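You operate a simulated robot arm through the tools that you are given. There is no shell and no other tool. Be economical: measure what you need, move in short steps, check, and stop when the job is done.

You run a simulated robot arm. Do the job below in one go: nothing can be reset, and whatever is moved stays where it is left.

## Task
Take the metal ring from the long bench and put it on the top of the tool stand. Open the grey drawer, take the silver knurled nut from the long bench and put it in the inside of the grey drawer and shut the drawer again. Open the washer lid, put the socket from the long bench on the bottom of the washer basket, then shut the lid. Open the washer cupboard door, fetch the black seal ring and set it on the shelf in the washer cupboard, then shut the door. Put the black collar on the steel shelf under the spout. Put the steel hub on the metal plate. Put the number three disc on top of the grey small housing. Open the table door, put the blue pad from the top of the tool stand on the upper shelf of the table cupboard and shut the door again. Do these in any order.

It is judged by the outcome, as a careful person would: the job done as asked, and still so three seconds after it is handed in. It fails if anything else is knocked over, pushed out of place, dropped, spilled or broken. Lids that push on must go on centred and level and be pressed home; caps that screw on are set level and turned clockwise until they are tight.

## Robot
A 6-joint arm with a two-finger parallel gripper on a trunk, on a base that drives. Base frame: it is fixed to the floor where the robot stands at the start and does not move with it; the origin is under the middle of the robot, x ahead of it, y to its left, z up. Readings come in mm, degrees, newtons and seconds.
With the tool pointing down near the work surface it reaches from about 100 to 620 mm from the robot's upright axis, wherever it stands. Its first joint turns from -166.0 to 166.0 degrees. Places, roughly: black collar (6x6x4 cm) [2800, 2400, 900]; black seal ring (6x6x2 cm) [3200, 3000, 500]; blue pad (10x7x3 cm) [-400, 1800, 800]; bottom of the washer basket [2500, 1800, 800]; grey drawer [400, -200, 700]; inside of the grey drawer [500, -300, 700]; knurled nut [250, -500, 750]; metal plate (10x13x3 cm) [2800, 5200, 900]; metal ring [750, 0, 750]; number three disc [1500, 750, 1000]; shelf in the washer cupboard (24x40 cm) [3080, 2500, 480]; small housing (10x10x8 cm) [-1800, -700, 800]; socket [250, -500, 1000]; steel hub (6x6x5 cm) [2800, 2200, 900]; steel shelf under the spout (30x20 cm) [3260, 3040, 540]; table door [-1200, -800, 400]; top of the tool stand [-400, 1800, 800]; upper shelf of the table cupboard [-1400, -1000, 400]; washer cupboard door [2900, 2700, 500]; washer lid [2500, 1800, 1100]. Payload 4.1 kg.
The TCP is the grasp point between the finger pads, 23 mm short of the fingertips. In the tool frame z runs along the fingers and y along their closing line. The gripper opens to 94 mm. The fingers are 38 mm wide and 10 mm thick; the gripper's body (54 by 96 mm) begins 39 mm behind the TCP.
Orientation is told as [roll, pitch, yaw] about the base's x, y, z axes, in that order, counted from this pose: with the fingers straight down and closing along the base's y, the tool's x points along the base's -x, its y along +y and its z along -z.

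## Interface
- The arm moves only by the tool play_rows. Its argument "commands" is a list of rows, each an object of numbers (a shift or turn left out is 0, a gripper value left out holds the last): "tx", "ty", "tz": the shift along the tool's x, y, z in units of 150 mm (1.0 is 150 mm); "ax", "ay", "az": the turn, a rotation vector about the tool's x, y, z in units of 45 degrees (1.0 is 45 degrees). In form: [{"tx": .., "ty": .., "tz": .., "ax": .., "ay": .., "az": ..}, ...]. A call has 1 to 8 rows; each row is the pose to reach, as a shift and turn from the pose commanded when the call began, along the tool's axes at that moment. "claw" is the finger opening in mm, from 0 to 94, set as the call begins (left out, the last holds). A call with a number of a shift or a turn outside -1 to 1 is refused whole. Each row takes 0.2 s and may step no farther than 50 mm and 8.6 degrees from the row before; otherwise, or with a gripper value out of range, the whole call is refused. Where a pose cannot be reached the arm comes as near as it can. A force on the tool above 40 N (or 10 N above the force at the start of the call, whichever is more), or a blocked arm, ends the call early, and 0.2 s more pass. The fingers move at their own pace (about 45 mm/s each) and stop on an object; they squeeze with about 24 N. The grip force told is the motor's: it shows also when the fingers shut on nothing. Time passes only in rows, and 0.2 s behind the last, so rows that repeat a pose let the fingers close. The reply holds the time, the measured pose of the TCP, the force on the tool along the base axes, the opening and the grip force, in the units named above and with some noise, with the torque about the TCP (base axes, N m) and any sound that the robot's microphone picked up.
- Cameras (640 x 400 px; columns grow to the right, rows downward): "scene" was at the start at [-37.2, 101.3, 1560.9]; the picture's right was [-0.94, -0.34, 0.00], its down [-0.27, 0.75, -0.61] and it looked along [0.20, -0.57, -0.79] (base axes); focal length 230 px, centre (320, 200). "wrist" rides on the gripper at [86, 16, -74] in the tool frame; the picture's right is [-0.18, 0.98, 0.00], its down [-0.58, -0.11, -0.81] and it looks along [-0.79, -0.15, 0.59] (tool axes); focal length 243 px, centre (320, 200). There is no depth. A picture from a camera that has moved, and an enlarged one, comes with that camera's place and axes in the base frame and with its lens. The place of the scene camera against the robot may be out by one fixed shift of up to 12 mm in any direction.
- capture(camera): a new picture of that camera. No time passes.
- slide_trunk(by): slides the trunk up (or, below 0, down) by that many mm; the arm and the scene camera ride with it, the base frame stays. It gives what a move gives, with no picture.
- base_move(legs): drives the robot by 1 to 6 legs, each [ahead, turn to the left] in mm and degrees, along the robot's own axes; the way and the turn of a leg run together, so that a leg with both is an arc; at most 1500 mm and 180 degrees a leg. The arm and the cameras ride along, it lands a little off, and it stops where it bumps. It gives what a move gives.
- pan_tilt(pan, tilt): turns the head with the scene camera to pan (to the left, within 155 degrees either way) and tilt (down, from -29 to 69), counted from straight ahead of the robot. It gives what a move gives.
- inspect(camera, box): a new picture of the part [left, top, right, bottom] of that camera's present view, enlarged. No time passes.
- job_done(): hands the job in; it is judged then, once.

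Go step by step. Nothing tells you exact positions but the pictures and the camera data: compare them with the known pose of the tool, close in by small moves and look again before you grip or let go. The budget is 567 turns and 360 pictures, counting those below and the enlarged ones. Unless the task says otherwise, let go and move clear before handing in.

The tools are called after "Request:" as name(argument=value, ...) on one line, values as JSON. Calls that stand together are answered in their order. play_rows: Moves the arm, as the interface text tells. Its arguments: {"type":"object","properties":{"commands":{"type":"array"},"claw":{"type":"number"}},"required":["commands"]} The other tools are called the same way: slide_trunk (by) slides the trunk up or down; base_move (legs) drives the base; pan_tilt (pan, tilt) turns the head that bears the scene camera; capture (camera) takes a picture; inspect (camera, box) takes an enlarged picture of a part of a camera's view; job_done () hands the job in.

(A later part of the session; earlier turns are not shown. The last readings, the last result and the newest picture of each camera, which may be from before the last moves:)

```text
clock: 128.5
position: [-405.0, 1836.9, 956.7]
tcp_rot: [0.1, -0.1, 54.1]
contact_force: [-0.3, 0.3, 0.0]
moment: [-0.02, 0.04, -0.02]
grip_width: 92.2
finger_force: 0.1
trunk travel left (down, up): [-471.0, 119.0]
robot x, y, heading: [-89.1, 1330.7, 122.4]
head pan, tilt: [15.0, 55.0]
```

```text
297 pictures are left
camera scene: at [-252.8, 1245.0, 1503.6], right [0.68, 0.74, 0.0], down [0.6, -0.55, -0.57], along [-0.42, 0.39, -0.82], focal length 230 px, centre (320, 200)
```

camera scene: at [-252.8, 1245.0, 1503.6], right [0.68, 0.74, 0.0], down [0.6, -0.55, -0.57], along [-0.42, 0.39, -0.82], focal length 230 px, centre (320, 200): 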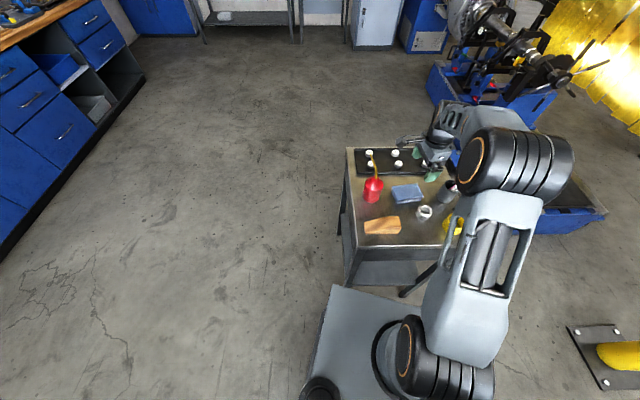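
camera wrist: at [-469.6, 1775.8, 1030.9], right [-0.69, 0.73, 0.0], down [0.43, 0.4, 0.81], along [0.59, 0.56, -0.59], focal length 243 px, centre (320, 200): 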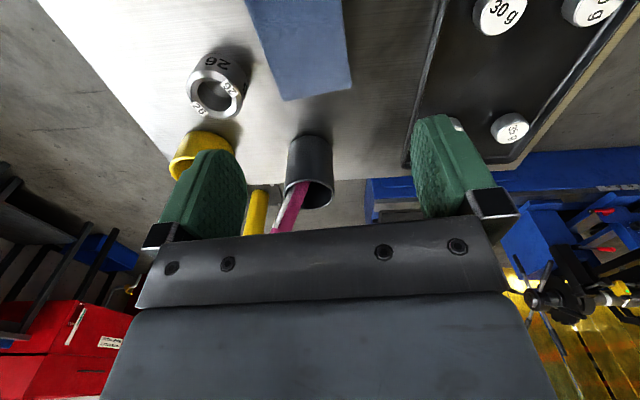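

Request:
play_rows(commands=[{"tx": 0.04, "ty": -0.04, "tz": 0.25}, {"tx": 0.04, "ty": -0.04, "tz": 0.55}])

Request:
capture(camera="wrist")

Request:
inspect(camera="scene", box=[330, 120, 490, 220])

```text
clock: 129.1
position: [-402.0, 1829.0, 872.7]
tcp_rot: [0.2, -0.1, 54.0]
contact_force: [0.7, 0.0, 0.7]
moment: [0.0, 0.03, 0.0]
grip_width: 92.1
finger_force: 0.1
trunk travel left (down, up): [-471.0, 119.0]
robot x, y, heading: [-93.3, 1332.5, 122.6]
head pan, tilt: [15.0, 55.0]
```

```text
296 pictures are left
camera wrist: at [-467.1, 1767.6, 948.1], right [-0.69, 0.73, 0.0], down [0.43, 0.4, 0.81], along [0.58, 0.56, -0.59], focal length 243 px, centre (320, 200)
```

wrist: 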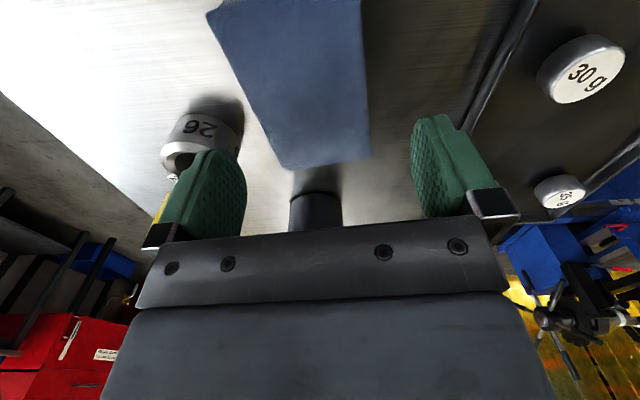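

```text
4.00 times, centred on (410, 170) of scene
camera zoom: at [-252.9, 1245.1, 1503.6], right [0.68, 0.74, 0.0], down [0.6, -0.55, -0.57], along [-0.42, 0.39, -0.82], focal length 919 px, centre (-40, 320)
```

zoom: 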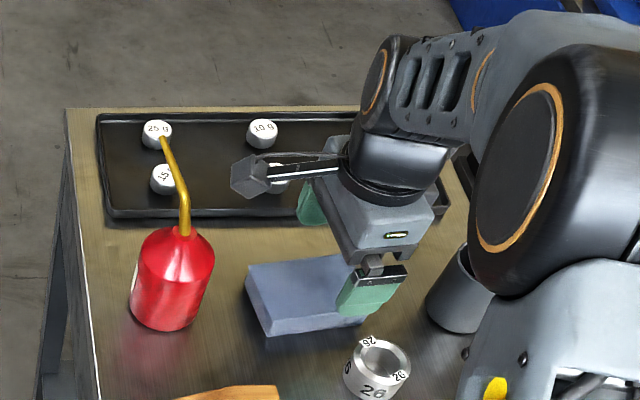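

Request:
play_rows(commands=[{"tz": 0.15}, {"tz": 0.25}, {"tz": 0.3}])

Request:
play_rows(commands=[{}, {}, {}], claw=55)

Request:
capture(camera="wrist")

```text
clock: 129.9
position: [-405.3, 1827.4, 828.8]
tcp_rot: [0.1, -0.1, 54.1]
contact_force: [1.3, -0.9, 0.7]
moment: [0.01, -0.02, -0.03]
grip_width: 92.1
finger_force: 0.0
trunk travel left (down, up): [-471.0, 119.0]
robot x, y, heading: [-95.1, 1330.6, 122.5]
head pan, tilt: [15.0, 55.0]
```

```text
clock: 130.7
position: [-403.4, 1828.3, 828.1]
tcp_rot: [0.1, -0.1, 54.2]
contact_force: [-0.4, 0.2, 0.0]
moment: [0.01, -0.01, 0.01]
grip_width: 64.4
finger_force: 23.8
trunk travel left (down, up): [-471.0, 119.0]
robot x, y, heading: [-89.4, 1331.0, 122.4]
head pan, tilt: [15.0, 55.0]
```

```text
294 pictures are left
camera wrist: at [-468.8, 1767.7, 902.7], right [-0.69, 0.73, 0.0], down [0.43, 0.4, 0.81], along [0.58, 0.56, -0.59], focal length 243 px, centre (320, 200)
```

wrist: 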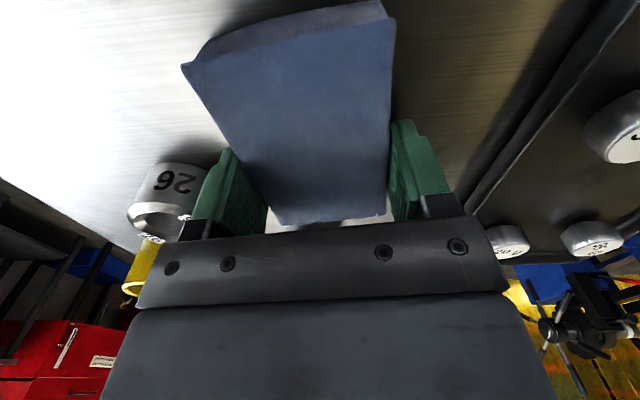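

Pad gripped (64 mm). Lift and fold.

Request:
play_rows(commands=[{"tz": -0.3}, {"tz": -0.6}, {"tz": -0.9}, {"tz": -1.0}])

Request:
play_rows(commands=[{"tz": -0.3}, {"tz": -0.5}, {"tz": -0.5, "tx": 0.15, "ty": -0.2}, {"tz": -0.5, "tx": 0.3, "ty": -0.4}, {"tz": -0.5, "tx": 0.45, "ty": -0.6}, {"tz": -0.5, "tx": 0.6, "ty": -0.8}])

Request:
capture(camera="scene")

```text
clock: 131.7
position: [-402.8, 1828.5, 981.7]
tcp_rot: [0.1, -0.2, 54.2]
contact_force: [0.5, -0.5, -0.3]
moment: [0.02, -0.01, 0.01]
grip_width: 64.4
finger_force: 23.9
trunk travel left (down, up): [-471.0, 119.0]
robot x, y, heading: [-91.4, 1333.3, 122.4]
head pan, tilt: [15.0, 55.0]
```

```text
clock: 133.1
position: [-361.2, 1681.9, 1051.9]
tcp_rot: [0.1, -0.2, 54.1]
contact_force: [0.5, 0.0, -0.5]
moment: [0.01, -0.03, 0.0]
grip_width: 64.3
finger_force: 24.2
trunk travel left (down, up): [-471.0, 119.0]
robot x, y, heading: [-88.8, 1326.4, 122.4]
head pan, tilt: [15.0, 55.0]
```

```text
293 pictures are left
camera scene: at [-252.6, 1244.7, 1503.5], right [0.67, 0.74, 0.0], down [0.6, -0.55, -0.57], along [-0.42, 0.39, -0.82], focal length 230 px, centre (320, 200)
```

scene: 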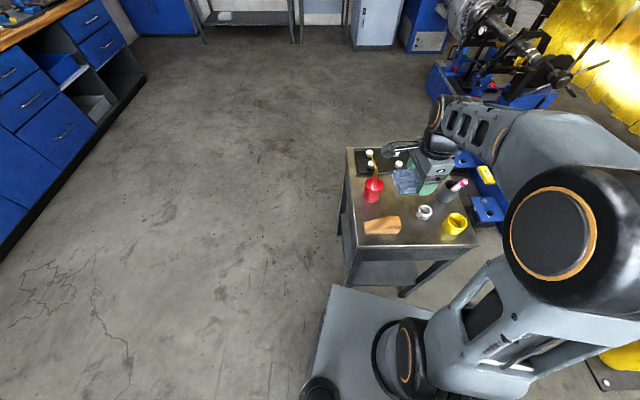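

Request:
base_move(legs=[[0, 126.9], [1460, 0], [0, -18]])

Request:
pan_tilt(pan=0, tilt=35)

Request:
capture(camera="scene")

```text
clock: 146.6
position: [-795.0, -418.0, 1053.1]
tcp_rot: [0.2, -0.1, 164.7]
contact_force: [-0.7, 0.2, -1.0]
moment: [0.02, 0.0, 0.02]
grip_width: 64.2
finger_force: 23.4
trunk travel left (down, up): [-471.0, 119.0]
robot x, y, heading: [-563.0, -40.4, -126.7]
head pan, tilt: [15.0, 55.0]
```

```text
clock: 147.4
position: [-794.9, -417.2, 1052.4]
tcp_rot: [0.2, 0.0, 164.7]
contact_force: [0.7, -0.6, -0.5]
moment: [0.02, -0.01, -0.06]
grip_width: 64.6
finger_force: 23.4
trunk travel left (down, up): [-471.0, 119.0]
robot x, y, heading: [-559.6, -40.4, -126.7]
head pan, tilt: [0.0, 35.0]
```

```text
292 pictures are left
camera scene: at [-447.4, -157.1, 1531.7], right [-0.8, 0.6, 0.0], down [0.34, 0.46, -0.82], along [-0.49, -0.66, -0.57], focal length 230 px, centre (320, 200)
```

scene: 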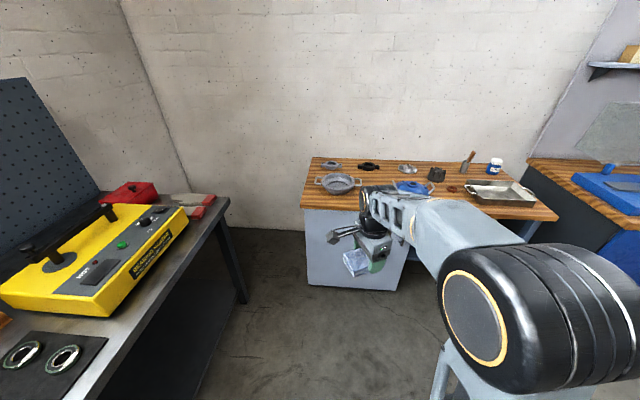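

Request:
inspect(camera="scene", box=[290, 140, 450, 240])

Request:
inspect(camera="scene", box=[400, 130, 560, 230])

Request:
capture(camera="wrist")

```text
4.00 times, centred on (370, 190) of scene
camera zoom: at [-447.4, -157.1, 1531.7], right [-0.8, 0.6, 0.0], down [0.34, 0.46, -0.82], along [-0.49, -0.66, -0.57], focal length 919 px, centre (120, 240)
```

zoom: 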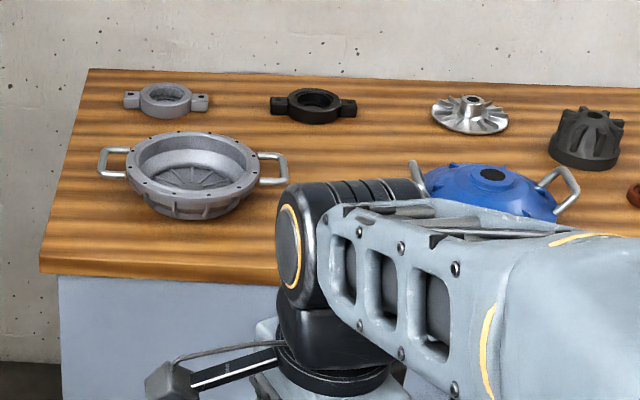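

```text
4.00 times, centred on (480, 180) of scene
camera zoom: at [-447.4, -157.1, 1531.7], right [-0.8, 0.6, 0.0], down [0.34, 0.46, -0.82], along [-0.49, -0.66, -0.57], focal length 919 px, centre (-320, 280)
```

zoom: 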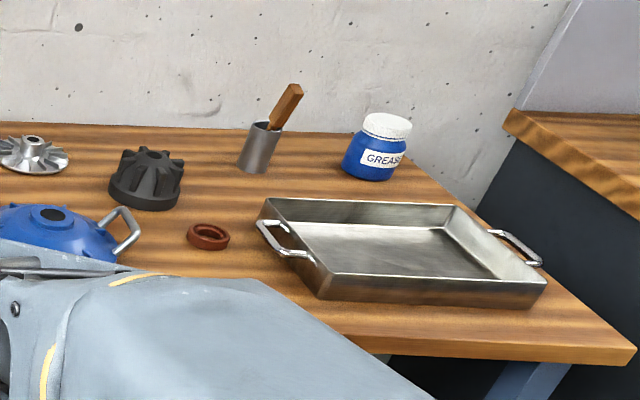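

```text
289 pictures are left
camera wrist: at [-716.8, -456.0, 1126.2], right [-0.44, -0.9, 0.0], down [-0.53, 0.26, 0.81], along [-0.73, 0.35, -0.59], focal length 243 px, centre (320, 200)
```

wrist: 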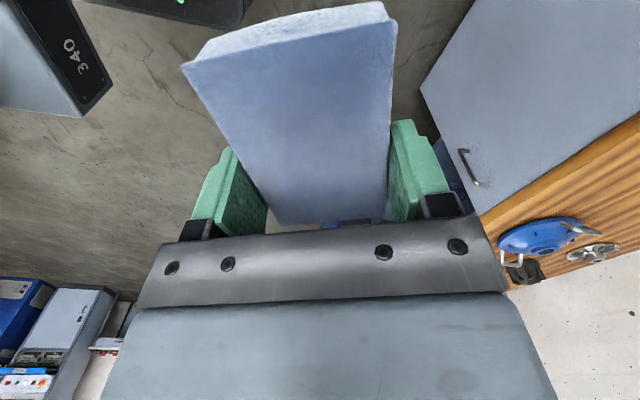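

The table's front faces ~49.5°; the door handle is near (-1332,-611,672) at the door's right side (hinge left). I'll park in front, lay the pad temporarily on the free front strip of the table, then open the door.

Request:
base_move(legs=[[0, -43.6], [593, 0], [0, 39.8]])

Request:
pan_tilt(pan=0, tilt=50)

Request:
capture(camera="scene")

Request:
capture(camera="wrist")

```text
clock: 154.7
position: [-1401.8, -506.3, 1052.0]
tcp_rot: [0.1, -0.1, 161.5]
contact_force: [-0.3, 0.1, 0.0]
moment: [0.0, -0.03, 0.0]
grip_width: 64.6
finger_force: 23.8
trunk travel left (down, up): [-471.0, 119.0]
robot x, y, heading: [-1148.8, -145.4, -130.1]
head pan, tilt: [0.0, 35.0]
```

```text
clock: 155.4
position: [-1401.6, -506.3, 1052.1]
tcp_rot: [0.2, -0.1, 161.4]
contact_force: [0.1, -0.4, -1.3]
moment: [0.0, 0.04, 0.0]
grip_width: 64.4
finger_force: 24.2
trunk travel left (down, up): [-471.0, 119.0]
robot x, y, heading: [-1152.5, -143.8, -130.1]
head pan, tilt: [0.0, 50.0]
```

```text
288 pictures are left
camera scene: at [-1032.8, -256.3, 1510.1], right [-0.77, 0.64, 0.0], down [0.49, 0.59, -0.64], along [-0.41, -0.49, -0.77], focal length 230 px, centre (320, 200)
```

scene: 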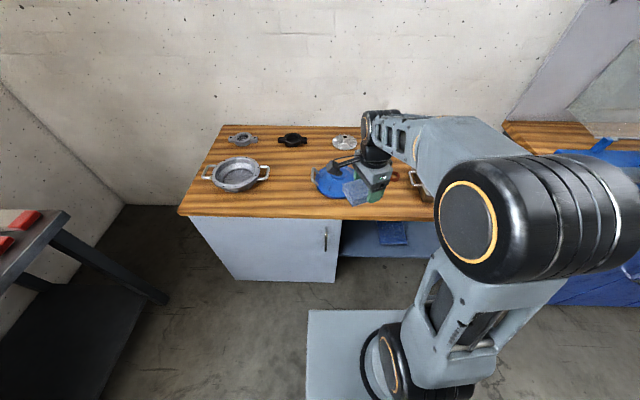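

```text
287 pictures are left
camera wrist: at [-1325.0, -548.2, 1126.2], right [-0.49, -0.87, 0.0], down [-0.52, 0.29, 0.81], along [-0.71, 0.39, -0.59], focal length 243 px, centre (320, 200)
```

wrist: 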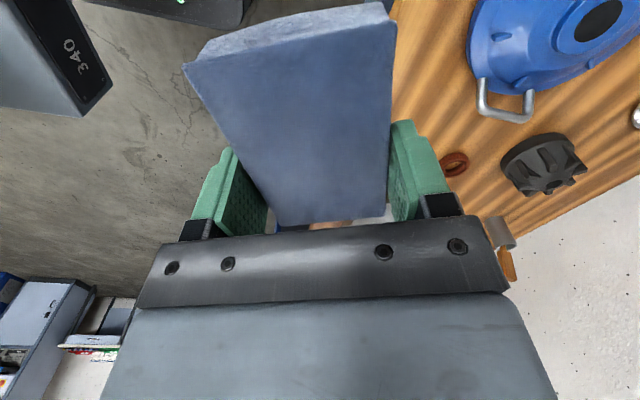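

Request:
play_rows(commands=[{"az": -0.18}, {"az": -0.36}, {"az": -0.54}, {"az": -0.72}, {"az": -0.9}, {"az": -1.0}])

Request:
play_rows(commands=[{"az": -0.18}, {"az": -0.36}, {"az": -0.51}])

Request:
capture(camera="wrist")

```text
clock: 156.8
position: [-1401.8, -505.7, 1051.3]
tcp_rot: [0.0, -0.3, -153.4]
contact_force: [1.1, 0.2, -1.6]
moment: [-0.03, 0.0, 0.02]
grip_width: 64.6
finger_force: 23.6
trunk travel left (down, up): [-471.0, 119.0]
robot x, y, heading: [-1147.3, -143.9, -130.1]
head pan, tilt: [0.0, 50.0]
```

```text
clock: 157.6
position: [-1402.2, -505.1, 1052.1]
tcp_rot: [0.1, -0.2, -130.4]
contact_force: [-0.1, -0.3, -0.7]
moment: [-0.03, 0.04, 0.04]
grip_width: 64.5
finger_force: 23.6
trunk travel left (down, up): [-471.0, 119.0]
robot x, y, heading: [-1149.1, -142.9, -130.1]
head pan, tilt: [0.0, 50.0]
```

```text
286 pictures are left
camera wrist: at [-1333.7, -449.8, 1125.9], right [0.63, -0.78, 0.0], down [-0.46, -0.37, 0.81], along [-0.63, -0.51, -0.59], focal length 243 px, centre (320, 200)
```

wrist: 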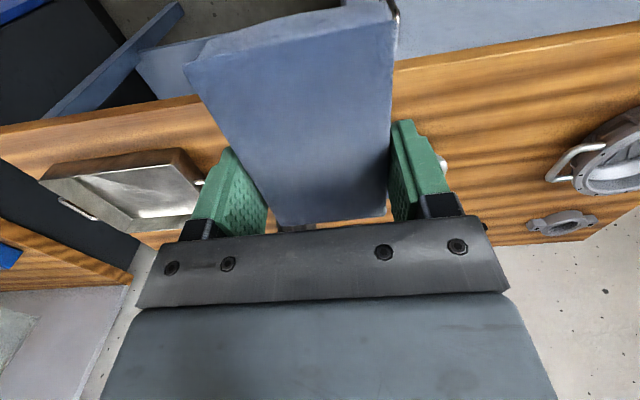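

Request:
play_rows(commands=[{"tx": -0.25, "ty": -0.16}, {"tx": -0.5, "ty": -0.32}, {"tx": -0.75, "ty": -0.48}, {"tx": -1.0, "ty": -0.62}, {"tx": -1.0, "ty": -0.62, "tz": 0.3}, {"tx": -1.0, "ty": -0.62, "tz": 0.6}])

Request:
capture(camera="wrist")

Request:
capture(camera="scene")

```text
clock: 159.0
position: [-1569.7, -560.1, 962.0]
tcp_rot: [-0.1, -0.1, -130.5]
contact_force: [0.2, 0.2, -0.1]
moment: [0.02, 0.01, -0.05]
grip_width: 64.4
finger_force: 24.1
trunk travel left (down, up): [-471.0, 119.0]
robot x, y, heading: [-1149.2, -143.6, -129.8]
head pan, tilt: [0.0, 50.0]
```

```text
285 pictures are left
camera wrist: at [-1502.2, -504.8, 1036.0], right [0.63, -0.78, 0.0], down [-0.46, -0.37, 0.81], along [-0.63, -0.51, -0.59], focal length 243 px, centre (320, 200)
```

wrist: 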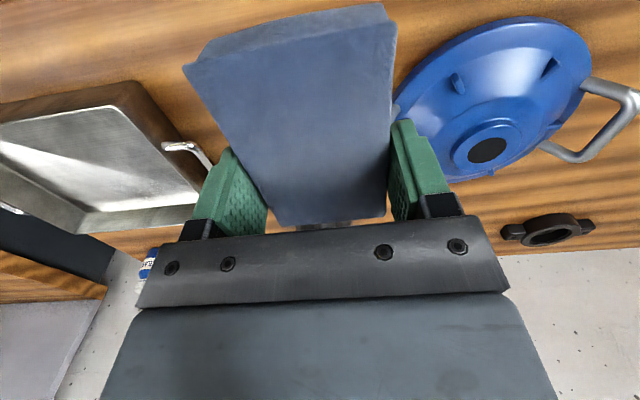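

```text
284 pictures are left
camera scene: at [-1032.8, -256.3, 1510.1], right [-0.77, 0.64, 0.0], down [0.49, 0.59, -0.64], along [-0.41, -0.49, -0.77], focal length 230 px, centre (320, 200)
```

scene: 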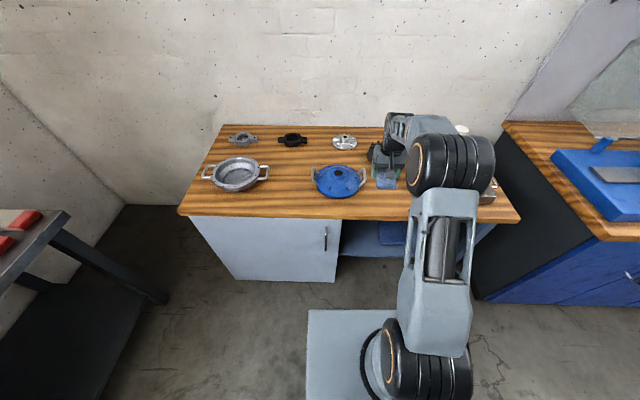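

Request:
play_rows(commands=[{"ty": -0.17, "tz": 0.2}, {"ty": -0.17, "tz": 0.4}, {"ty": -0.17, "tz": 0.6}])

Request:
capture(camera="wrist")

Request:
play_rows(commands=[{"tz": 0.03}, {"tz": 0.06}, {"tz": 0.08}, {"tz": 0.1}, {"tz": 0.12}, {"tz": 0.14}, {"tz": 0.16}, {"tz": 0.18}])

```text
clock: 159.8
position: [-1589.4, -543.4, 870.8]
tcp_rot: [-0.1, -0.1, -130.5]
contact_force: [-0.2, -0.9, 0.4]
moment: [-0.03, 0.03, -0.01]
grip_width: 64.5
finger_force: 24.4
trunk travel left (down, up): [-471.0, 119.0]
robot x, y, heading: [-1149.6, -139.7, -129.9]
head pan, tilt: [0.0, 50.0]
```

```text
283 pictures are left
camera wrist: at [-1521.7, -487.1, 945.2], right [0.63, -0.78, 0.0], down [-0.46, -0.37, 0.81], along [-0.63, -0.51, -0.59], focal length 243 px, centre (320, 200)
```

wrist: 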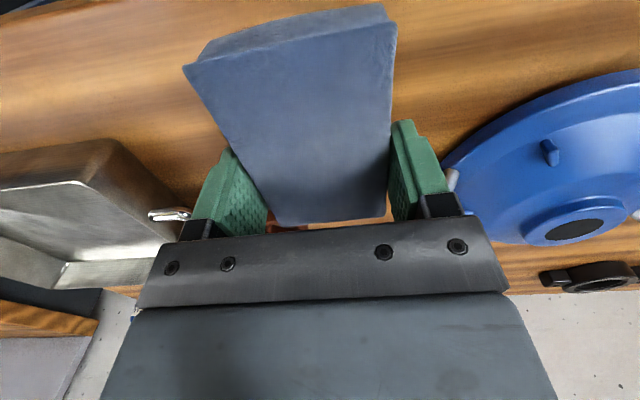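

```text
clock: 161.6
position: [-1589.4, -543.8, 846.6]
tcp_rot: [0.0, -0.1, -130.5]
contact_force: [-0.5, 0.6, 0.1]
moment: [0.01, -0.01, 0.04]
grip_width: 64.5
finger_force: 23.9
trunk travel left (down, up): [-471.0, 119.0]
robot x, y, heading: [-1143.6, -139.0, -130.2]
head pan, tilt: [0.0, 50.0]
```

Request:
play_rows(commands=[{"tz": 0.02}, {"tz": 0.04}, {"tz": 0.06}, {"tz": 0.08}, {"tz": 0.1}, {"tz": 0.12}, {"tz": 0.14}, {"tz": 0.16}])

```text
clock: 163.4
position: [-1590.0, -543.0, 824.2]
tcp_rot: [-0.1, -0.5, -130.5]
contact_force: [-2.4, -1.8, 29.1]
moment: [-0.04, -0.04, 0.04]
grip_width: 64.3
finger_force: 24.4
trunk travel left (down, up): [-471.0, 119.0]
robot x, y, heading: [-1149.1, -143.7, -129.6]
head pan, tilt: [0.0, 50.0]
```

Pad touches the table (surface ≈798). Release it here for a regrasp later.

Request:
play_rows(commands=[{"tz": -0.008}, {"tz": -0.008}, {"tz": -0.008}], claw=78)

Request:
play_rows(commands=[{"tz": -0.2}, {"tz": -0.5}, {"tz": -0.8}, {"tz": -1.0}])

Request:
capture(camera="wrist")

```text
clock: 164.2
position: [-1585.0, -544.5, 823.9]
tcp_rot: [-0.1, -0.1, -130.3]
contact_force: [4.6, -3.3, 19.4]
moment: [0.53, 0.08, -0.14]
grip_width: 76.8
finger_force: 0.0
trunk travel left (down, up): [-471.0, 119.0]
robot x, y, heading: [-1145.8, -143.1, -129.7]
head pan, tilt: [0.0, 50.0]
```

```text
clock: 165.2
position: [-1589.2, -543.4, 971.7]
tcp_rot: [0.0, 0.0, -130.6]
contact_force: [-0.1, 0.7, 0.3]
moment: [0.03, 0.01, 0.03]
grip_width: 77.9
finger_force: 0.2
trunk travel left (down, up): [-471.0, 119.0]
robot x, y, heading: [-1144.4, -139.9, -130.0]
head pan, tilt: [0.0, 50.0]
```

```text
282 pictures are left
camera wrist: at [-1521.1, -488.1, 1046.1], right [0.63, -0.78, 0.0], down [-0.46, -0.37, 0.81], along [-0.63, -0.51, -0.59], focal length 243 px, centre (320, 200)
```

wrist: 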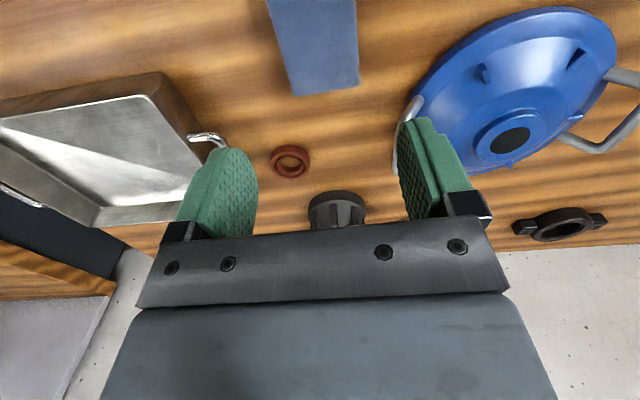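

Next, open the table door: the handle is a vertical bar near (-1377,-626,640). I retreat to the aisle and turn the tool so the camera will be on top when horizontal.

Request:
play_rows(commands=[{"tx": 0.25, "ty": 0.2}, {"tx": 0.5, "ty": 0.4}, {"tx": 0.75, "ty": 0.6}, {"tx": 1.0, "ty": 0.8}], claw=60)

Request:
play_rows(commands=[{"tx": 0.2, "ty": 0.2, "az": 0.18}, {"tx": 0.3, "ty": 0.4, "az": 0.36}, {"tx": 0.38, "ty": 0.6, "az": 0.54}, {"tx": 0.38, "ty": 0.62, "az": 0.72}, {"tx": 0.38, "ty": 0.62, "az": 0.9}, {"tx": 0.38, "ty": 0.62, "az": 1.0}])

Request:
play_rows(commands=[{"az": 0.18}, {"az": 0.36}, {"az": 0.54}, {"az": 0.72}, {"az": 0.9}, {"az": 1.0}])

Request:
play_rows(commands=[{"az": 0.18}, {"az": 0.36}, {"az": 0.54}, {"az": 0.72}, {"az": 0.9}, {"az": 1.0}])

Request:
play_rows(commands=[{"az": 0.18}, {"az": 0.36}, {"az": 0.54}, {"az": 0.72}, {"az": 0.9}, {"az": 1.0}])

```text
clock: 166.2
position: [-1399.0, -509.8, 972.7]
tcp_rot: [0.1, -0.2, -130.5]
contact_force: [-0.1, 0.0, -0.9]
moment: [0.03, -0.04, 0.01]
grip_width: 60.2
finger_force: 0.1
trunk travel left (down, up): [-471.0, 119.0]
robot x, y, heading: [-1143.7, -141.6, -129.9]
head pan, tilt: [0.0, 50.0]
```

```text
clock: 167.6
position: [-1291.9, -524.2, 971.8]
tcp_rot: [0.1, -0.2, -175.6]
contact_force: [-0.3, -0.5, -0.3]
moment: [-0.02, 0.03, 0.02]
grip_width: 60.0
finger_force: 0.1
trunk travel left (down, up): [-471.0, 119.0]
robot x, y, heading: [-1146.2, -138.9, -130.1]
head pan, tilt: [0.0, 50.0]
```

```text
clock: 169.0
position: [-1292.8, -523.6, 972.2]
tcp_rot: [0.1, -0.1, 139.4]
contact_force: [-0.3, -0.3, 0.8]
moment: [-0.01, -0.01, 0.01]
grip_width: 60.0
finger_force: 0.1
trunk travel left (down, up): [-471.0, 119.0]
robot x, y, heading: [-1147.3, -141.3, -129.8]
head pan, tilt: [0.0, 50.0]
```

```text
clock: 170.4
position: [-1292.9, -524.6, 971.8]
tcp_rot: [0.1, 0.1, 94.3]
contact_force: [-0.3, -1.0, 1.1]
moment: [-0.02, 0.0, 0.04]
grip_width: 60.0
finger_force: 0.1
trunk travel left (down, up): [-471.0, 119.0]
robot x, y, heading: [-1144.4, -145.0, -130.1]
head pan, tilt: [0.0, 50.0]
```

```text
clock: 171.8
position: [-1379.7, -457.1, 939.9]
tcp_rot: [-4.8, 0.8, 53.6]
contact_force: [0.3, 0.4, 0.5]
moment: [0.02, 0.03, 0.01]
grip_width: 60.0
finger_force: 0.0
out of reach, approached as far as the arm can: row 2, 3, 4, 5, 6
trunk travel left (down, up): [-471.0, 119.0]
robot x, y, heading: [-1143.5, -143.7, -130.0]
head pan, tilt: [0.0, 50.0]
```

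The last joint hit its limit that way round. I'll unwind and go the other way.

Request:
play_rows(commands=[{"az": -0.18}, {"az": -0.36}, {"az": -0.54}, {"az": -0.72}, {"az": -0.9}, {"az": -1.0}])

Request:
play_rows(commands=[{"az": -0.18}, {"az": -0.36}, {"az": -0.54}, {"az": -0.72}, {"az": -0.9}, {"az": -1.0}])

Request:
play_rows(commands=[{"az": -0.18}, {"az": -0.36}, {"az": -0.54}, {"az": -0.72}, {"az": -0.9}, {"az": -1.0}])

Request:
play_rows(commands=[{"az": -0.18}, {"az": -0.36}, {"az": -0.54}, {"az": -0.72}, {"az": -0.9}, {"az": -1.0}])

Request:
play_rows(commands=[{"az": -0.18}, {"az": -0.36}, {"az": -0.54}, {"az": -0.72}, {"az": -0.9}, {"az": -1.0}])

Request:
play_rows(commands=[{"az": -0.18}, {"az": -0.36}, {"az": -0.54}, {"az": -0.72}, {"az": -0.9}, {"az": -1.0}])

Request:
play_rows(commands=[{"az": -0.18}, {"az": -0.36}, {"az": -0.54}, {"az": -0.72}, {"az": -0.9}, {"az": -1.0}])

```text
clock: 173.2
position: [-1379.5, -457.2, 939.9]
tcp_rot: [-2.7, 4.0, 98.9]
contact_force: [-0.7, 0.5, 0.2]
moment: [0.03, -0.02, -0.01]
grip_width: 59.9
finger_force: 0.0
trunk travel left (down, up): [-471.0, 119.0]
robot x, y, heading: [-1143.2, -143.3, -130.2]
head pan, tilt: [0.0, 50.0]
```

```text
clock: 174.6
position: [-1379.8, -456.0, 939.6]
tcp_rot: [0.7, 4.8, 144.1]
contact_force: [0.2, -0.5, 0.8]
moment: [0.0, 0.01, 0.0]
grip_width: 60.0
finger_force: 0.0
trunk travel left (down, up): [-471.0, 119.0]
robot x, y, heading: [-1147.0, -138.9, -130.1]
head pan, tilt: [0.0, 50.0]
```

```text
clock: 176.0
position: [-1379.9, -456.3, 938.8]
tcp_rot: [4.0, 2.9, -170.9]
contact_force: [-1.2, 0.5, -0.5]
moment: [0.02, 0.0, 0.03]
grip_width: 59.8
finger_force: 0.1
trunk travel left (down, up): [-471.0, 119.0]
robot x, y, heading: [-1144.4, -143.0, -129.9]
head pan, tilt: [0.0, 50.0]
```

```text
clock: 177.4
position: [-1380.1, -457.3, 940.5]
tcp_rot: [4.8, -0.8, -126.0]
contact_force: [-0.1, 0.0, 0.0]
moment: [0.01, -0.01, -0.01]
grip_width: 59.9
finger_force: 0.0
trunk travel left (down, up): [-471.0, 119.0]
robot x, y, heading: [-1145.1, -141.8, -130.1]
head pan, tilt: [0.0, 50.0]
```

```text
clock: 178.8
position: [-1377.8, -456.9, 940.1]
tcp_rot: [3.0, -3.9, -81.0]
contact_force: [0.9, -0.1, -0.1]
moment: [0.01, 0.01, 0.01]
grip_width: 60.1
finger_force: 0.1
trunk travel left (down, up): [-471.0, 119.0]
robot x, y, heading: [-1146.1, -144.2, -130.0]
head pan, tilt: [0.0, 50.0]
```

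```text
clock: 180.2
position: [-1379.8, -457.4, 940.6]
tcp_rot: [-0.9, -4.8, -35.9]
contact_force: [-0.4, 0.7, 0.4]
moment: [-0.02, -0.01, 0.0]
grip_width: 59.9
finger_force: 0.1
trunk travel left (down, up): [-471.0, 119.0]
robot x, y, heading: [-1146.6, -140.0, -130.1]
head pan, tilt: [0.0, 50.0]
```

```text
clock: 181.6
position: [-1380.3, -456.5, 939.4]
tcp_rot: [-4.0, -2.8, 9.1]
contact_force: [0.4, -0.5, 0.2]
moment: [-0.01, -0.03, -0.01]
grip_width: 60.1
finger_force: 0.1
trunk travel left (down, up): [-471.0, 119.0]
robot x, y, heading: [-1144.3, -137.0, -130.1]
head pan, tilt: [0.0, 50.0]
```

Request:
play_rows(commands=[{"az": -0.18}, {"az": -0.36}, {"az": -0.54}, {"az": -0.72}, {"az": -0.88}])

Request:
play_rows(commands=[{"ay": 0.18}, {"ay": 0.36}, {"ay": 0.54}, {"ay": 0.72}, {"ay": 0.9}, {"ay": 1.0}])

```text
clock: 182.8
position: [-1350.4, -476.5, 943.5]
tcp_rot: [-3.3, 0.5, 47.5]
contact_force: [0.6, 0.2, 0.3]
moment: [-0.02, -0.04, 0.02]
grip_width: 60.2
finger_force: 0.1
out of reach, approached as far as the arm can: row 4, 5
trunk travel left (down, up): [-471.0, 119.0]
robot x, y, heading: [-1149.4, -141.2, -130.0]
head pan, tilt: [0.0, 50.0]
```

```text
clock: 184.2
position: [-1374.4, -499.8, 944.6]
tcp_rot: [-8.1, 40.0, 34.7]
contact_force: [0.7, -3.5, 0.8]
moment: [0.2, 0.07, 0.0]
grip_width: 60.1
finger_force: 0.0
out of reach, approached as far as the arm can: row 1, 4, 5, 6
trunk travel left (down, up): [-471.0, 119.0]
robot x, y, heading: [-1146.8, -142.7, -130.0]
head pan, tilt: [0.0, 50.0]
```

The flip is right at the wrist's limit with the arm straight ahead. I'll instead stand side-on to the table (table on the robot's right), where a +90° tool yaw gives the camera-up pose. First straighten the tool.

Request:
play_rows(commands=[{"ay": -0.18}, {"ay": -0.36}, {"ay": -0.54}, {"ay": -0.72}, {"ay": -0.88}])

Request:
play_rows(commands=[{"az": 0.18}, {"az": 0.36}, {"az": 0.54}, {"az": 0.72}, {"az": 0.9}, {"az": 1.0}])

Request:
play_rows(commands=[{"az": 0.18}, {"az": 0.36}, {"az": 0.54}, {"az": 0.72}, {"az": 0.9}, {"az": 1.0}])

```text
clock: 185.4
position: [-1372.4, -505.9, 947.0]
tcp_rot: [-2.9, 2.1, 47.1]
contact_force: [-0.4, 1.0, 0.5]
moment: [-0.03, 0.01, -0.02]
grip_width: 60.1
finger_force: 0.0
out of reach, approached as far as the arm can: row 2
trunk travel left (down, up): [-471.0, 119.0]
robot x, y, heading: [-1147.2, -141.6, -130.2]
head pan, tilt: [0.0, 50.0]
```

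```text
clock: 186.8
position: [-1371.4, -506.8, 946.2]
tcp_rot: [-3.6, -0.4, 1.9]
contact_force: [-0.6, 0.0, 0.0]
moment: [0.0, 0.03, -0.01]
grip_width: 60.3
finger_force: 0.1
trunk travel left (down, up): [-471.0, 119.0]
robot x, y, heading: [-1144.0, -140.6, -130.0]
head pan, tilt: [0.0, 50.0]
```

```text
clock: 188.2
position: [-1373.1, -505.9, 946.5]
tcp_rot: [-2.1, -3.0, -43.0]
contact_force: [-0.7, 0.0, 0.2]
moment: [0.01, -0.01, 0.0]
grip_width: 59.9
finger_force: 0.0
trunk travel left (down, up): [-471.0, 119.0]
robot x, y, heading: [-1150.4, -141.5, -130.1]
head pan, tilt: [0.0, 50.0]
```

Request:
play_rows(commands=[{"ax": -0.047, "ay": 0.067, "tz": -0.2}, {"ax": -0.047, "ay": 0.067, "tz": -0.35}])

Request:
base_move(legs=[[0, -29.5], [211, 0], [0, 118]])

Request:
pan_tilt(pan=-60, tilt=45)

Request:
capture(camera="scene")

Request:
capture(camera="wrist")

```text
clock: 188.8
position: [-1371.5, -505.0, 1000.1]
tcp_rot: [-0.2, 0.1, -43.1]
contact_force: [-0.2, -0.6, -0.3]
moment: [0.04, 0.0, 0.01]
grip_width: 59.9
finger_force: 0.1
trunk travel left (down, up): [-471.0, 119.0]
robot x, y, heading: [-1145.1, -142.7, -130.0]
head pan, tilt: [0.0, 50.0]
```

```text
clock: 196.8
position: [-992.5, -458.4, 1000.4]
tcp_rot: [-0.1, 0.3, 44.6]
contact_force: [-0.4, -0.1, 0.7]
moment: [0.01, -0.01, 0.0]
grip_width: 60.1
finger_force: 0.0
trunk travel left (down, up): [-471.0, 119.0]
robot x, y, heading: [-1345.2, -217.0, -42.5]
head pan, tilt: [0.0, 50.0]
```

```text
clock: 198.1
position: [-992.3, -458.1, 1000.2]
tcp_rot: [-0.1, 0.3, 44.7]
contact_force: [-0.1, -0.3, -0.1]
moment: [0.01, 0.03, 0.02]
grip_width: 60.0
finger_force: 0.0
trunk travel left (down, up): [-471.0, 119.0]
robot x, y, heading: [-1344.9, -217.1, -42.5]
head pan, tilt: [-60.0, 45.0]
```

```text
281 pictures are left
camera scene: at [-1296.3, -128.4, 1517.0], right [-0.98, 0.21, 0.0], down [0.15, 0.69, -0.71], along [-0.15, -0.69, -0.71], focal length 230 px, centre (320, 200)
```

scene: 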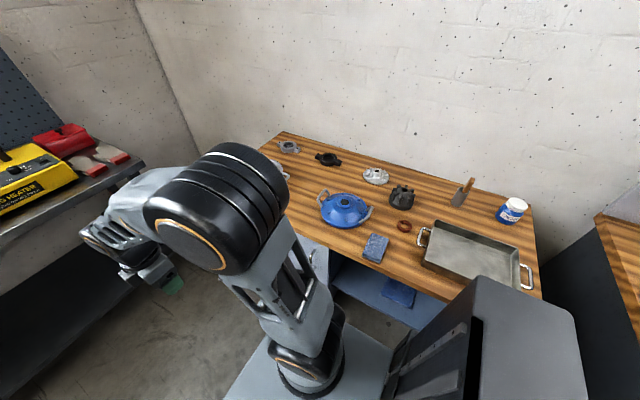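

```text
280 pictures are left
camera wrist: at [-1065.9, -506.7, 1074.3], right [-0.56, 0.83, 0.0], down [0.49, 0.33, 0.81], along [0.67, 0.45, -0.59], focal length 243 px, centre (320, 200)
```

wrist: 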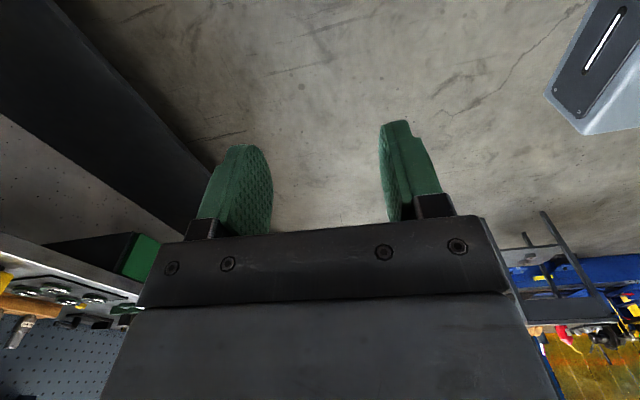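

Request:
play_rows(commands=[{"ay": 0.18}, {"ay": 0.36}, {"ay": 0.54}, {"ay": 0.72}, {"ay": 0.9}, {"ay": 1.0}])

Request:
play_rows(commands=[{"ay": 0.18}, {"ay": 0.36}, {"ay": 0.54}, {"ay": 0.72}, {"ay": 0.9}, {"ay": 1.0}])

Request:
slide_trunk(by=-350)

Request:
capture(camera="wrist")

Request:
capture(camera="scene")

```text
clock: 199.5
position: [-991.6, -458.1, 999.7]
tcp_rot: [-0.2, 45.3, 44.3]
contact_force: [-0.8, 0.1, 0.5]
moment: [0.04, 0.01, -0.02]
grip_width: 59.7
finger_force: 0.0
trunk travel left (down, up): [-471.0, 119.0]
robot x, y, heading: [-1347.1, -217.1, -42.5]
head pan, tilt: [-60.0, 45.0]
```

```text
clock: 200.9
position: [-991.2, -457.8, 1000.1]
tcp_rot: [-150.1, 89.8, -105.4]
contact_force: [0.9, 0.2, -0.4]
moment: [-0.02, -0.01, 0.02]
grip_width: 60.2
finger_force: 0.0
trunk travel left (down, up): [-471.0, 119.0]
robot x, y, heading: [-1343.2, -215.7, -42.5]
head pan, tilt: [-60.0, 45.0]
```

```text
clock: 204.3
position: [-992.1, -459.3, 649.8]
tcp_rot: [-138.5, 89.8, -93.9]
contact_force: [-0.3, -0.1, 0.5]
moment: [0.0, -0.02, -0.01]
grip_width: 59.7
finger_force: 0.0
trunk travel left (down, up): [-121.0, 469.0]
robot x, y, heading: [-1343.7, -216.5, -42.6]
head pan, tilt: [-60.0, 45.0]
```

```text
279 pictures are left
camera wrist: at [-951.2, -393.9, 736.0], right [-0.69, 0.7, -0.19], down [0.65, 0.49, -0.58], along [-0.32, -0.52, -0.79], focal length 243 px, centre (320, 200)
```

wrist: 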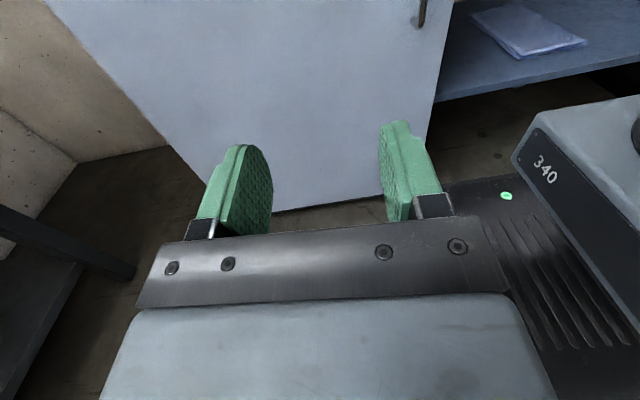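

```text
278 pictures are left
camera scene: at [-1296.3, -128.4, 1167.0], right [-0.98, 0.22, 0.0], down [0.15, 0.69, -0.71], along [-0.15, -0.69, -0.71], focal length 230 px, centre (320, 200)
```

scene: 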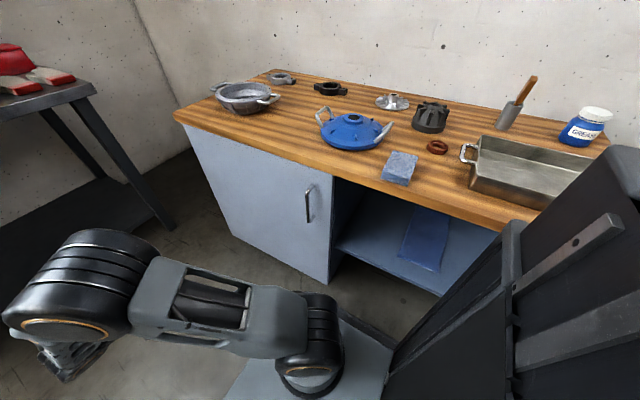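

Clear view: camera is now on top and the handle is at about (-1371,-636,635). Approach in steps.

Request:
play_rows(commands=[{"ty": 0.3, "tx": -0.1}, {"ty": 0.6, "tx": -0.1, "tz": 0.1}, {"ty": 0.85, "tx": -0.1, "tz": 0.3, "ax": 0.05}, {"ty": 0.97, "tx": -0.1, "tz": 0.6, "ax": 0.09}, {"ty": 0.97, "tx": -0.1, "tz": 0.9, "ax": 0.09}])

Request:
capture(camera="wrist")

```text
clock: 205.5
position: [-1176.4, -452.3, 630.1]
tcp_rot: [-141.9, 89.7, -93.3]
contact_force: [0.4, 1.3, -0.4]
moment: [-0.04, 0.01, 0.03]
grip_width: 60.0
finger_force: 0.1
out of reach, approached as far as the arm can: row 5
trunk travel left (down, up): [-121.0, 469.0]
robot x, y, heading: [-1346.7, -218.2, -42.4]
head pan, tilt: [-60.0, 45.0]
```

```text
277 pictures are left
camera wrist: at [-1140.0, -385.5, 716.9], right [-0.74, 0.65, -0.19], down [0.61, 0.53, -0.58], along [-0.28, -0.55, -0.79], focal length 243 px, centre (320, 200)
```

wrist: 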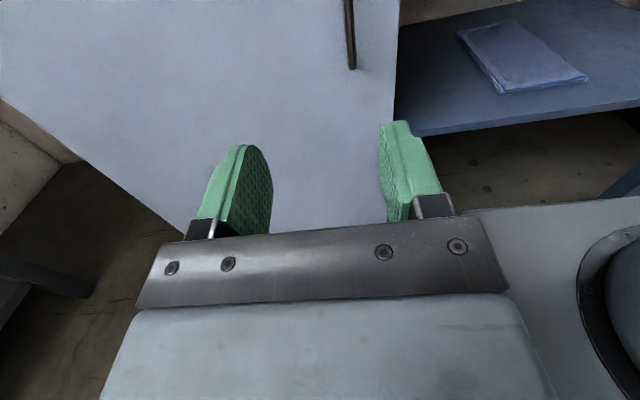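

That approach is too close to the arm's axis. I'll shift the robot ~150 mm out from the table.

Request:
play_rows(commands=[{"tz": -0.3}, {"tz": -0.6}, {"tz": -0.9}])

Request:
base_move(legs=[[0, 25], [355, 0], [0, -24], [-322, 0]])

Request:
capture(camera="wrist")

Request:
capture(camera="scene")

```text
clock: 206.3
position: [-1087.2, -351.3, 630.7]
tcp_rot: [-140.9, 89.7, -92.3]
contact_force: [0.0, 0.7, 0.5]
moment: [0.02, 0.05, -0.03]
grip_width: 60.0
finger_force: 0.1
trunk travel left (down, up): [-121.0, 469.0]
robot x, y, heading: [-1346.3, -218.5, -42.8]
head pan, tilt: [-60.0, 45.0]
```

```text
clock: 212.9
position: [-989.3, -240.1, 630.7]
tcp_rot: [-141.9, 89.9, -92.8]
contact_force: [-0.2, -0.1, 0.0]
moment: [-0.05, -0.06, -0.02]
grip_width: 60.1
finger_force: 0.0
trunk travel left (down, up): [-121.0, 469.0]
robot x, y, heading: [-1246.0, -105.2, -42.2]
head pan, tilt: [-60.0, 45.0]
```

```text
276 pictures are left
camera wrist: at [-952.2, -172.9, 717.2], right [-0.74, 0.64, -0.19], down [0.61, 0.54, -0.58], along [-0.28, -0.55, -0.79], focal length 243 px, centre (320, 200)
```

wrist: 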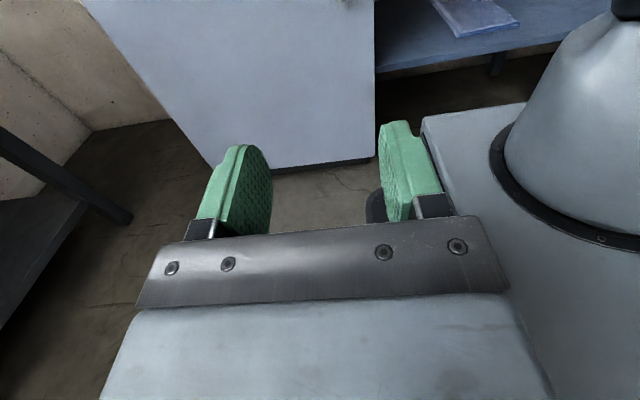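

```text
275 pictures are left
camera scene: at [-1198.3, -19.7, 1167.0], right [-0.98, 0.21, 0.0], down [0.15, 0.69, -0.71], along [-0.15, -0.69, -0.71], focal length 230 px, centre (320, 200)
```

scene: 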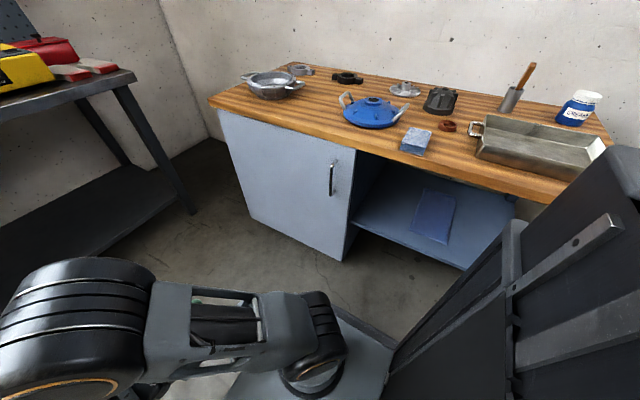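

Request:
play_rows(commands=[{"tz": 0.3, "ty": 0.1}, {"tz": 0.6, "ty": 0.15}, {"tz": 0.9, "ty": 0.15}, {"tz": 1.0, "ty": 0.15}])

Request:
play_rows(commands=[{"tz": 0.3}, {"tz": 0.6}, {"tz": 0.9}, {"tz": 1.0}])

Request:
capture(camera="wrist")

```text
clock: 213.9
position: [-1078.1, -345.2, 624.0]
tcp_rot: [-144.5, 89.8, -95.6]
contact_force: [0.9, -0.5, 0.6]
moment: [0.02, 0.03, -0.01]
grip_width: 59.9
finger_force: 0.0
out of reach, approached as far as the arm can: row 3, 4
trunk travel left (down, up): [-121.0, 469.0]
robot x, y, heading: [-1244.4, -109.0, -42.0]
head pan, tilt: [-60.0, 45.0]
```

```text
clock: 214.9
position: [-1164.8, -475.5, 618.4]
tcp_rot: [-148.0, 89.7, -99.0]
contact_force: [0.7, -0.6, 0.1]
moment: [0.03, 0.02, -0.03]
grip_width: 60.0
finger_force: 0.0
out of reach, approached as far as the arm can: row 1, 2, 3, 4
trunk travel left (down, up): [-121.0, 469.0]
robot x, y, heading: [-1245.7, -106.9, -42.1]
head pan, tilt: [-60.0, 45.0]
```

```text
274 pictures are left
camera wrist: at [-1128.9, -408.4, 704.5], right [-0.74, 0.64, -0.19], down [0.61, 0.53, -0.58], along [-0.28, -0.55, -0.79], focal length 243 px, centre (320, 200)
```

wrist: 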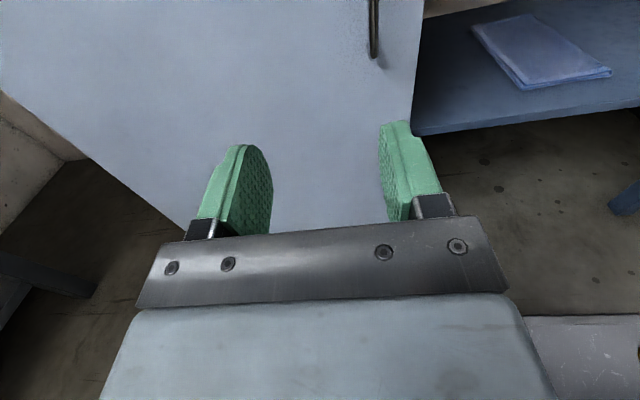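

Request:
play_rows(commands=[{"tz": 0.3}, {"tz": 0.6}, {"tz": 0.8, "ty": 0.1}, {"tz": 0.9, "ty": 0.25}])

Request:
capture(camera="wrist")

```text
clock: 215.9
position: [-1281.1, -553.8, 616.9]
tcp_rot: [-143.2, 89.8, -94.1]
contact_force: [0.6, -0.2, 0.1]
moment: [-0.02, 0.02, 0.01]
grip_width: 60.0
finger_force: 0.0
trunk travel left (down, up): [-121.0, 469.0]
robot x, y, heading: [-1245.6, -112.1, -42.3]
head pan, tilt: [-60.0, 45.0]
```

```text
273 pictures are left
camera wrist: at [-1245.9, -486.3, 703.6], right [-0.74, 0.64, -0.19], down [0.61, 0.54, -0.58], along [-0.28, -0.55, -0.79], focal length 243 px, centre (320, 200)
```

wrist: 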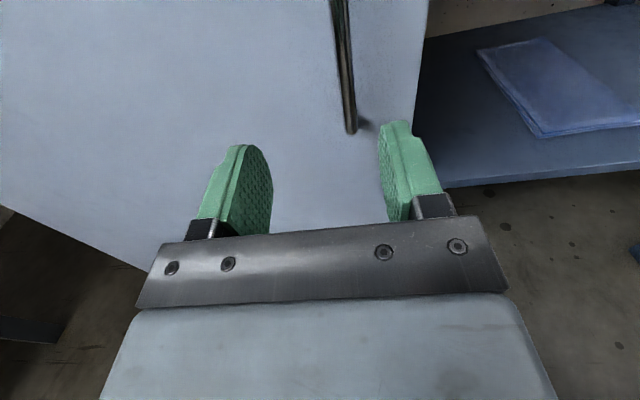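

Request:
play_rows(commands=[{"tz": 0.25, "ty": 0.12}, {"tz": 0.5, "ty": 0.12}])

Request:
capture(camera="wrist")

```text
clock: 216.5
position: [-1345.2, -598.1, 617.8]
tcp_rot: [-140.8, 89.9, -91.9]
contact_force: [0.3, 0.6, -0.7]
moment: [-0.02, -0.01, -0.03]
grip_width: 60.1
finger_force: 0.0
trunk travel left (down, up): [-121.0, 469.0]
robot x, y, heading: [-1248.7, -109.9, -41.9]
head pan, tilt: [-60.0, 45.0]
```

```text
272 pictures are left
camera wrist: at [-1308.3, -530.7, 702.9], right [-0.74, 0.64, -0.19], down [0.61, 0.54, -0.58], along [-0.28, -0.55, -0.79], focal length 243 px, centre (320, 200)
```

wrist: 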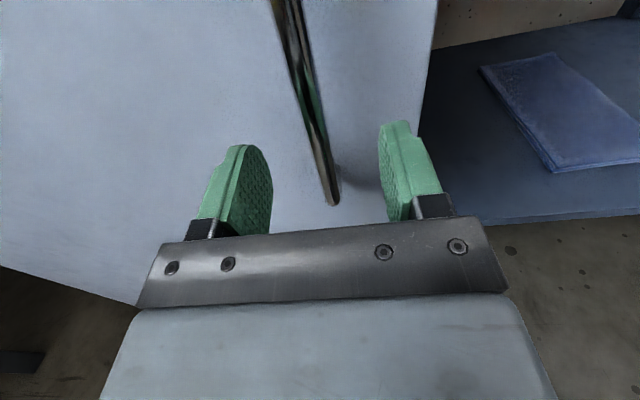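

Request:
play_rows(commands=[{"tz": 0.12, "ty": -0.01}, {"tz": 0.22, "ty": -0.01}])

Request:
capture(camera="wrist")

Request:
play_rows(commands=[{}, {}, {}, {}], claw=0)

```text
clock: 217.1
position: [-1364.0, -623.7, 618.3]
tcp_rot: [-144.1, 89.8, -94.9]
contact_force: [-0.3, -1.0, 0.3]
moment: [0.01, 0.0, 0.03]
grip_width: 59.9
finger_force: 0.1
trunk travel left (down, up): [-121.0, 469.0]
robot x, y, heading: [-1244.7, -109.6, -41.8]
head pan, tilt: [-60.0, 45.0]
```

```text
271 pictures are left
camera wrist: at [-1328.8, -556.4, 704.5], right [-0.74, 0.64, -0.19], down [0.61, 0.54, -0.58], along [-0.28, -0.55, -0.79], focal length 243 px, centre (320, 200)
```

wrist: 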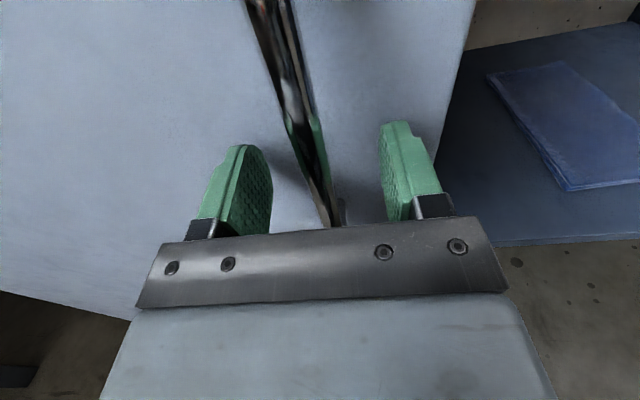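

```text
clock: 218.1
position: [-1366.2, -623.6, 619.0]
tcp_rot: [-140.4, 89.8, -91.2]
contact_force: [-4.7, 7.9, 0.2]
moment: [0.2, 0.43, 0.04]
grip_width: 11.8
finger_force: 45.5
trunk travel left (down, up): [-121.0, 469.0]
robot x, y, heading: [-1245.5, -109.7, -42.0]
head pan, tilt: [-60.0, 45.0]
```

Handle gripped. Pull the door along its arc (hinge at left, radius ~531 mm), turning the tool partly with it.

Request:
play_rows(commands=[{"tz": -0.14, "ty": -0.008, "ax": -0.02}, {"tz": -0.285, "ty": -0.027, "ax": -0.055}, {"tz": -0.44, "ty": -0.05, "ax": -0.08}, {"tz": -0.59, "ty": -0.08, "ax": -0.11}, {"tz": -0.74, "ty": -0.12, "ax": -0.14}, {"tz": -0.889, "ty": -0.162, "ax": -0.167}])

Request:
capture(camera="scene")

```text
clock: 219.5
position: [-1257.1, -539.5, 617.3]
tcp_rot: [-131.7, 89.9, -89.9]
contact_force: [7.1, -11.9, -4.2]
moment: [0.37, 0.29, 0.12]
grip_width: 11.8
finger_force: 44.8
trunk travel left (down, up): [-121.0, 469.0]
robot x, y, heading: [-1242.0, -105.7, -41.9]
head pan, tilt: [-60.0, 45.0]
```

```text
270 pictures are left
camera scene: at [-1198.1, -20.8, 1167.0], right [-0.98, 0.21, 0.0], down [0.15, 0.69, -0.71], along [-0.15, -0.69, -0.71], focal length 230 px, centre (320, 200)
```

scene: 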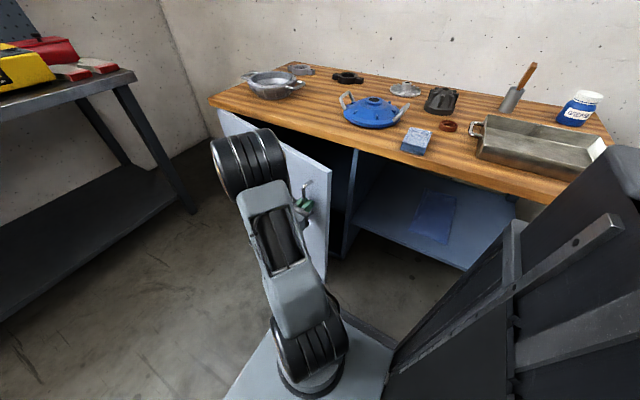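

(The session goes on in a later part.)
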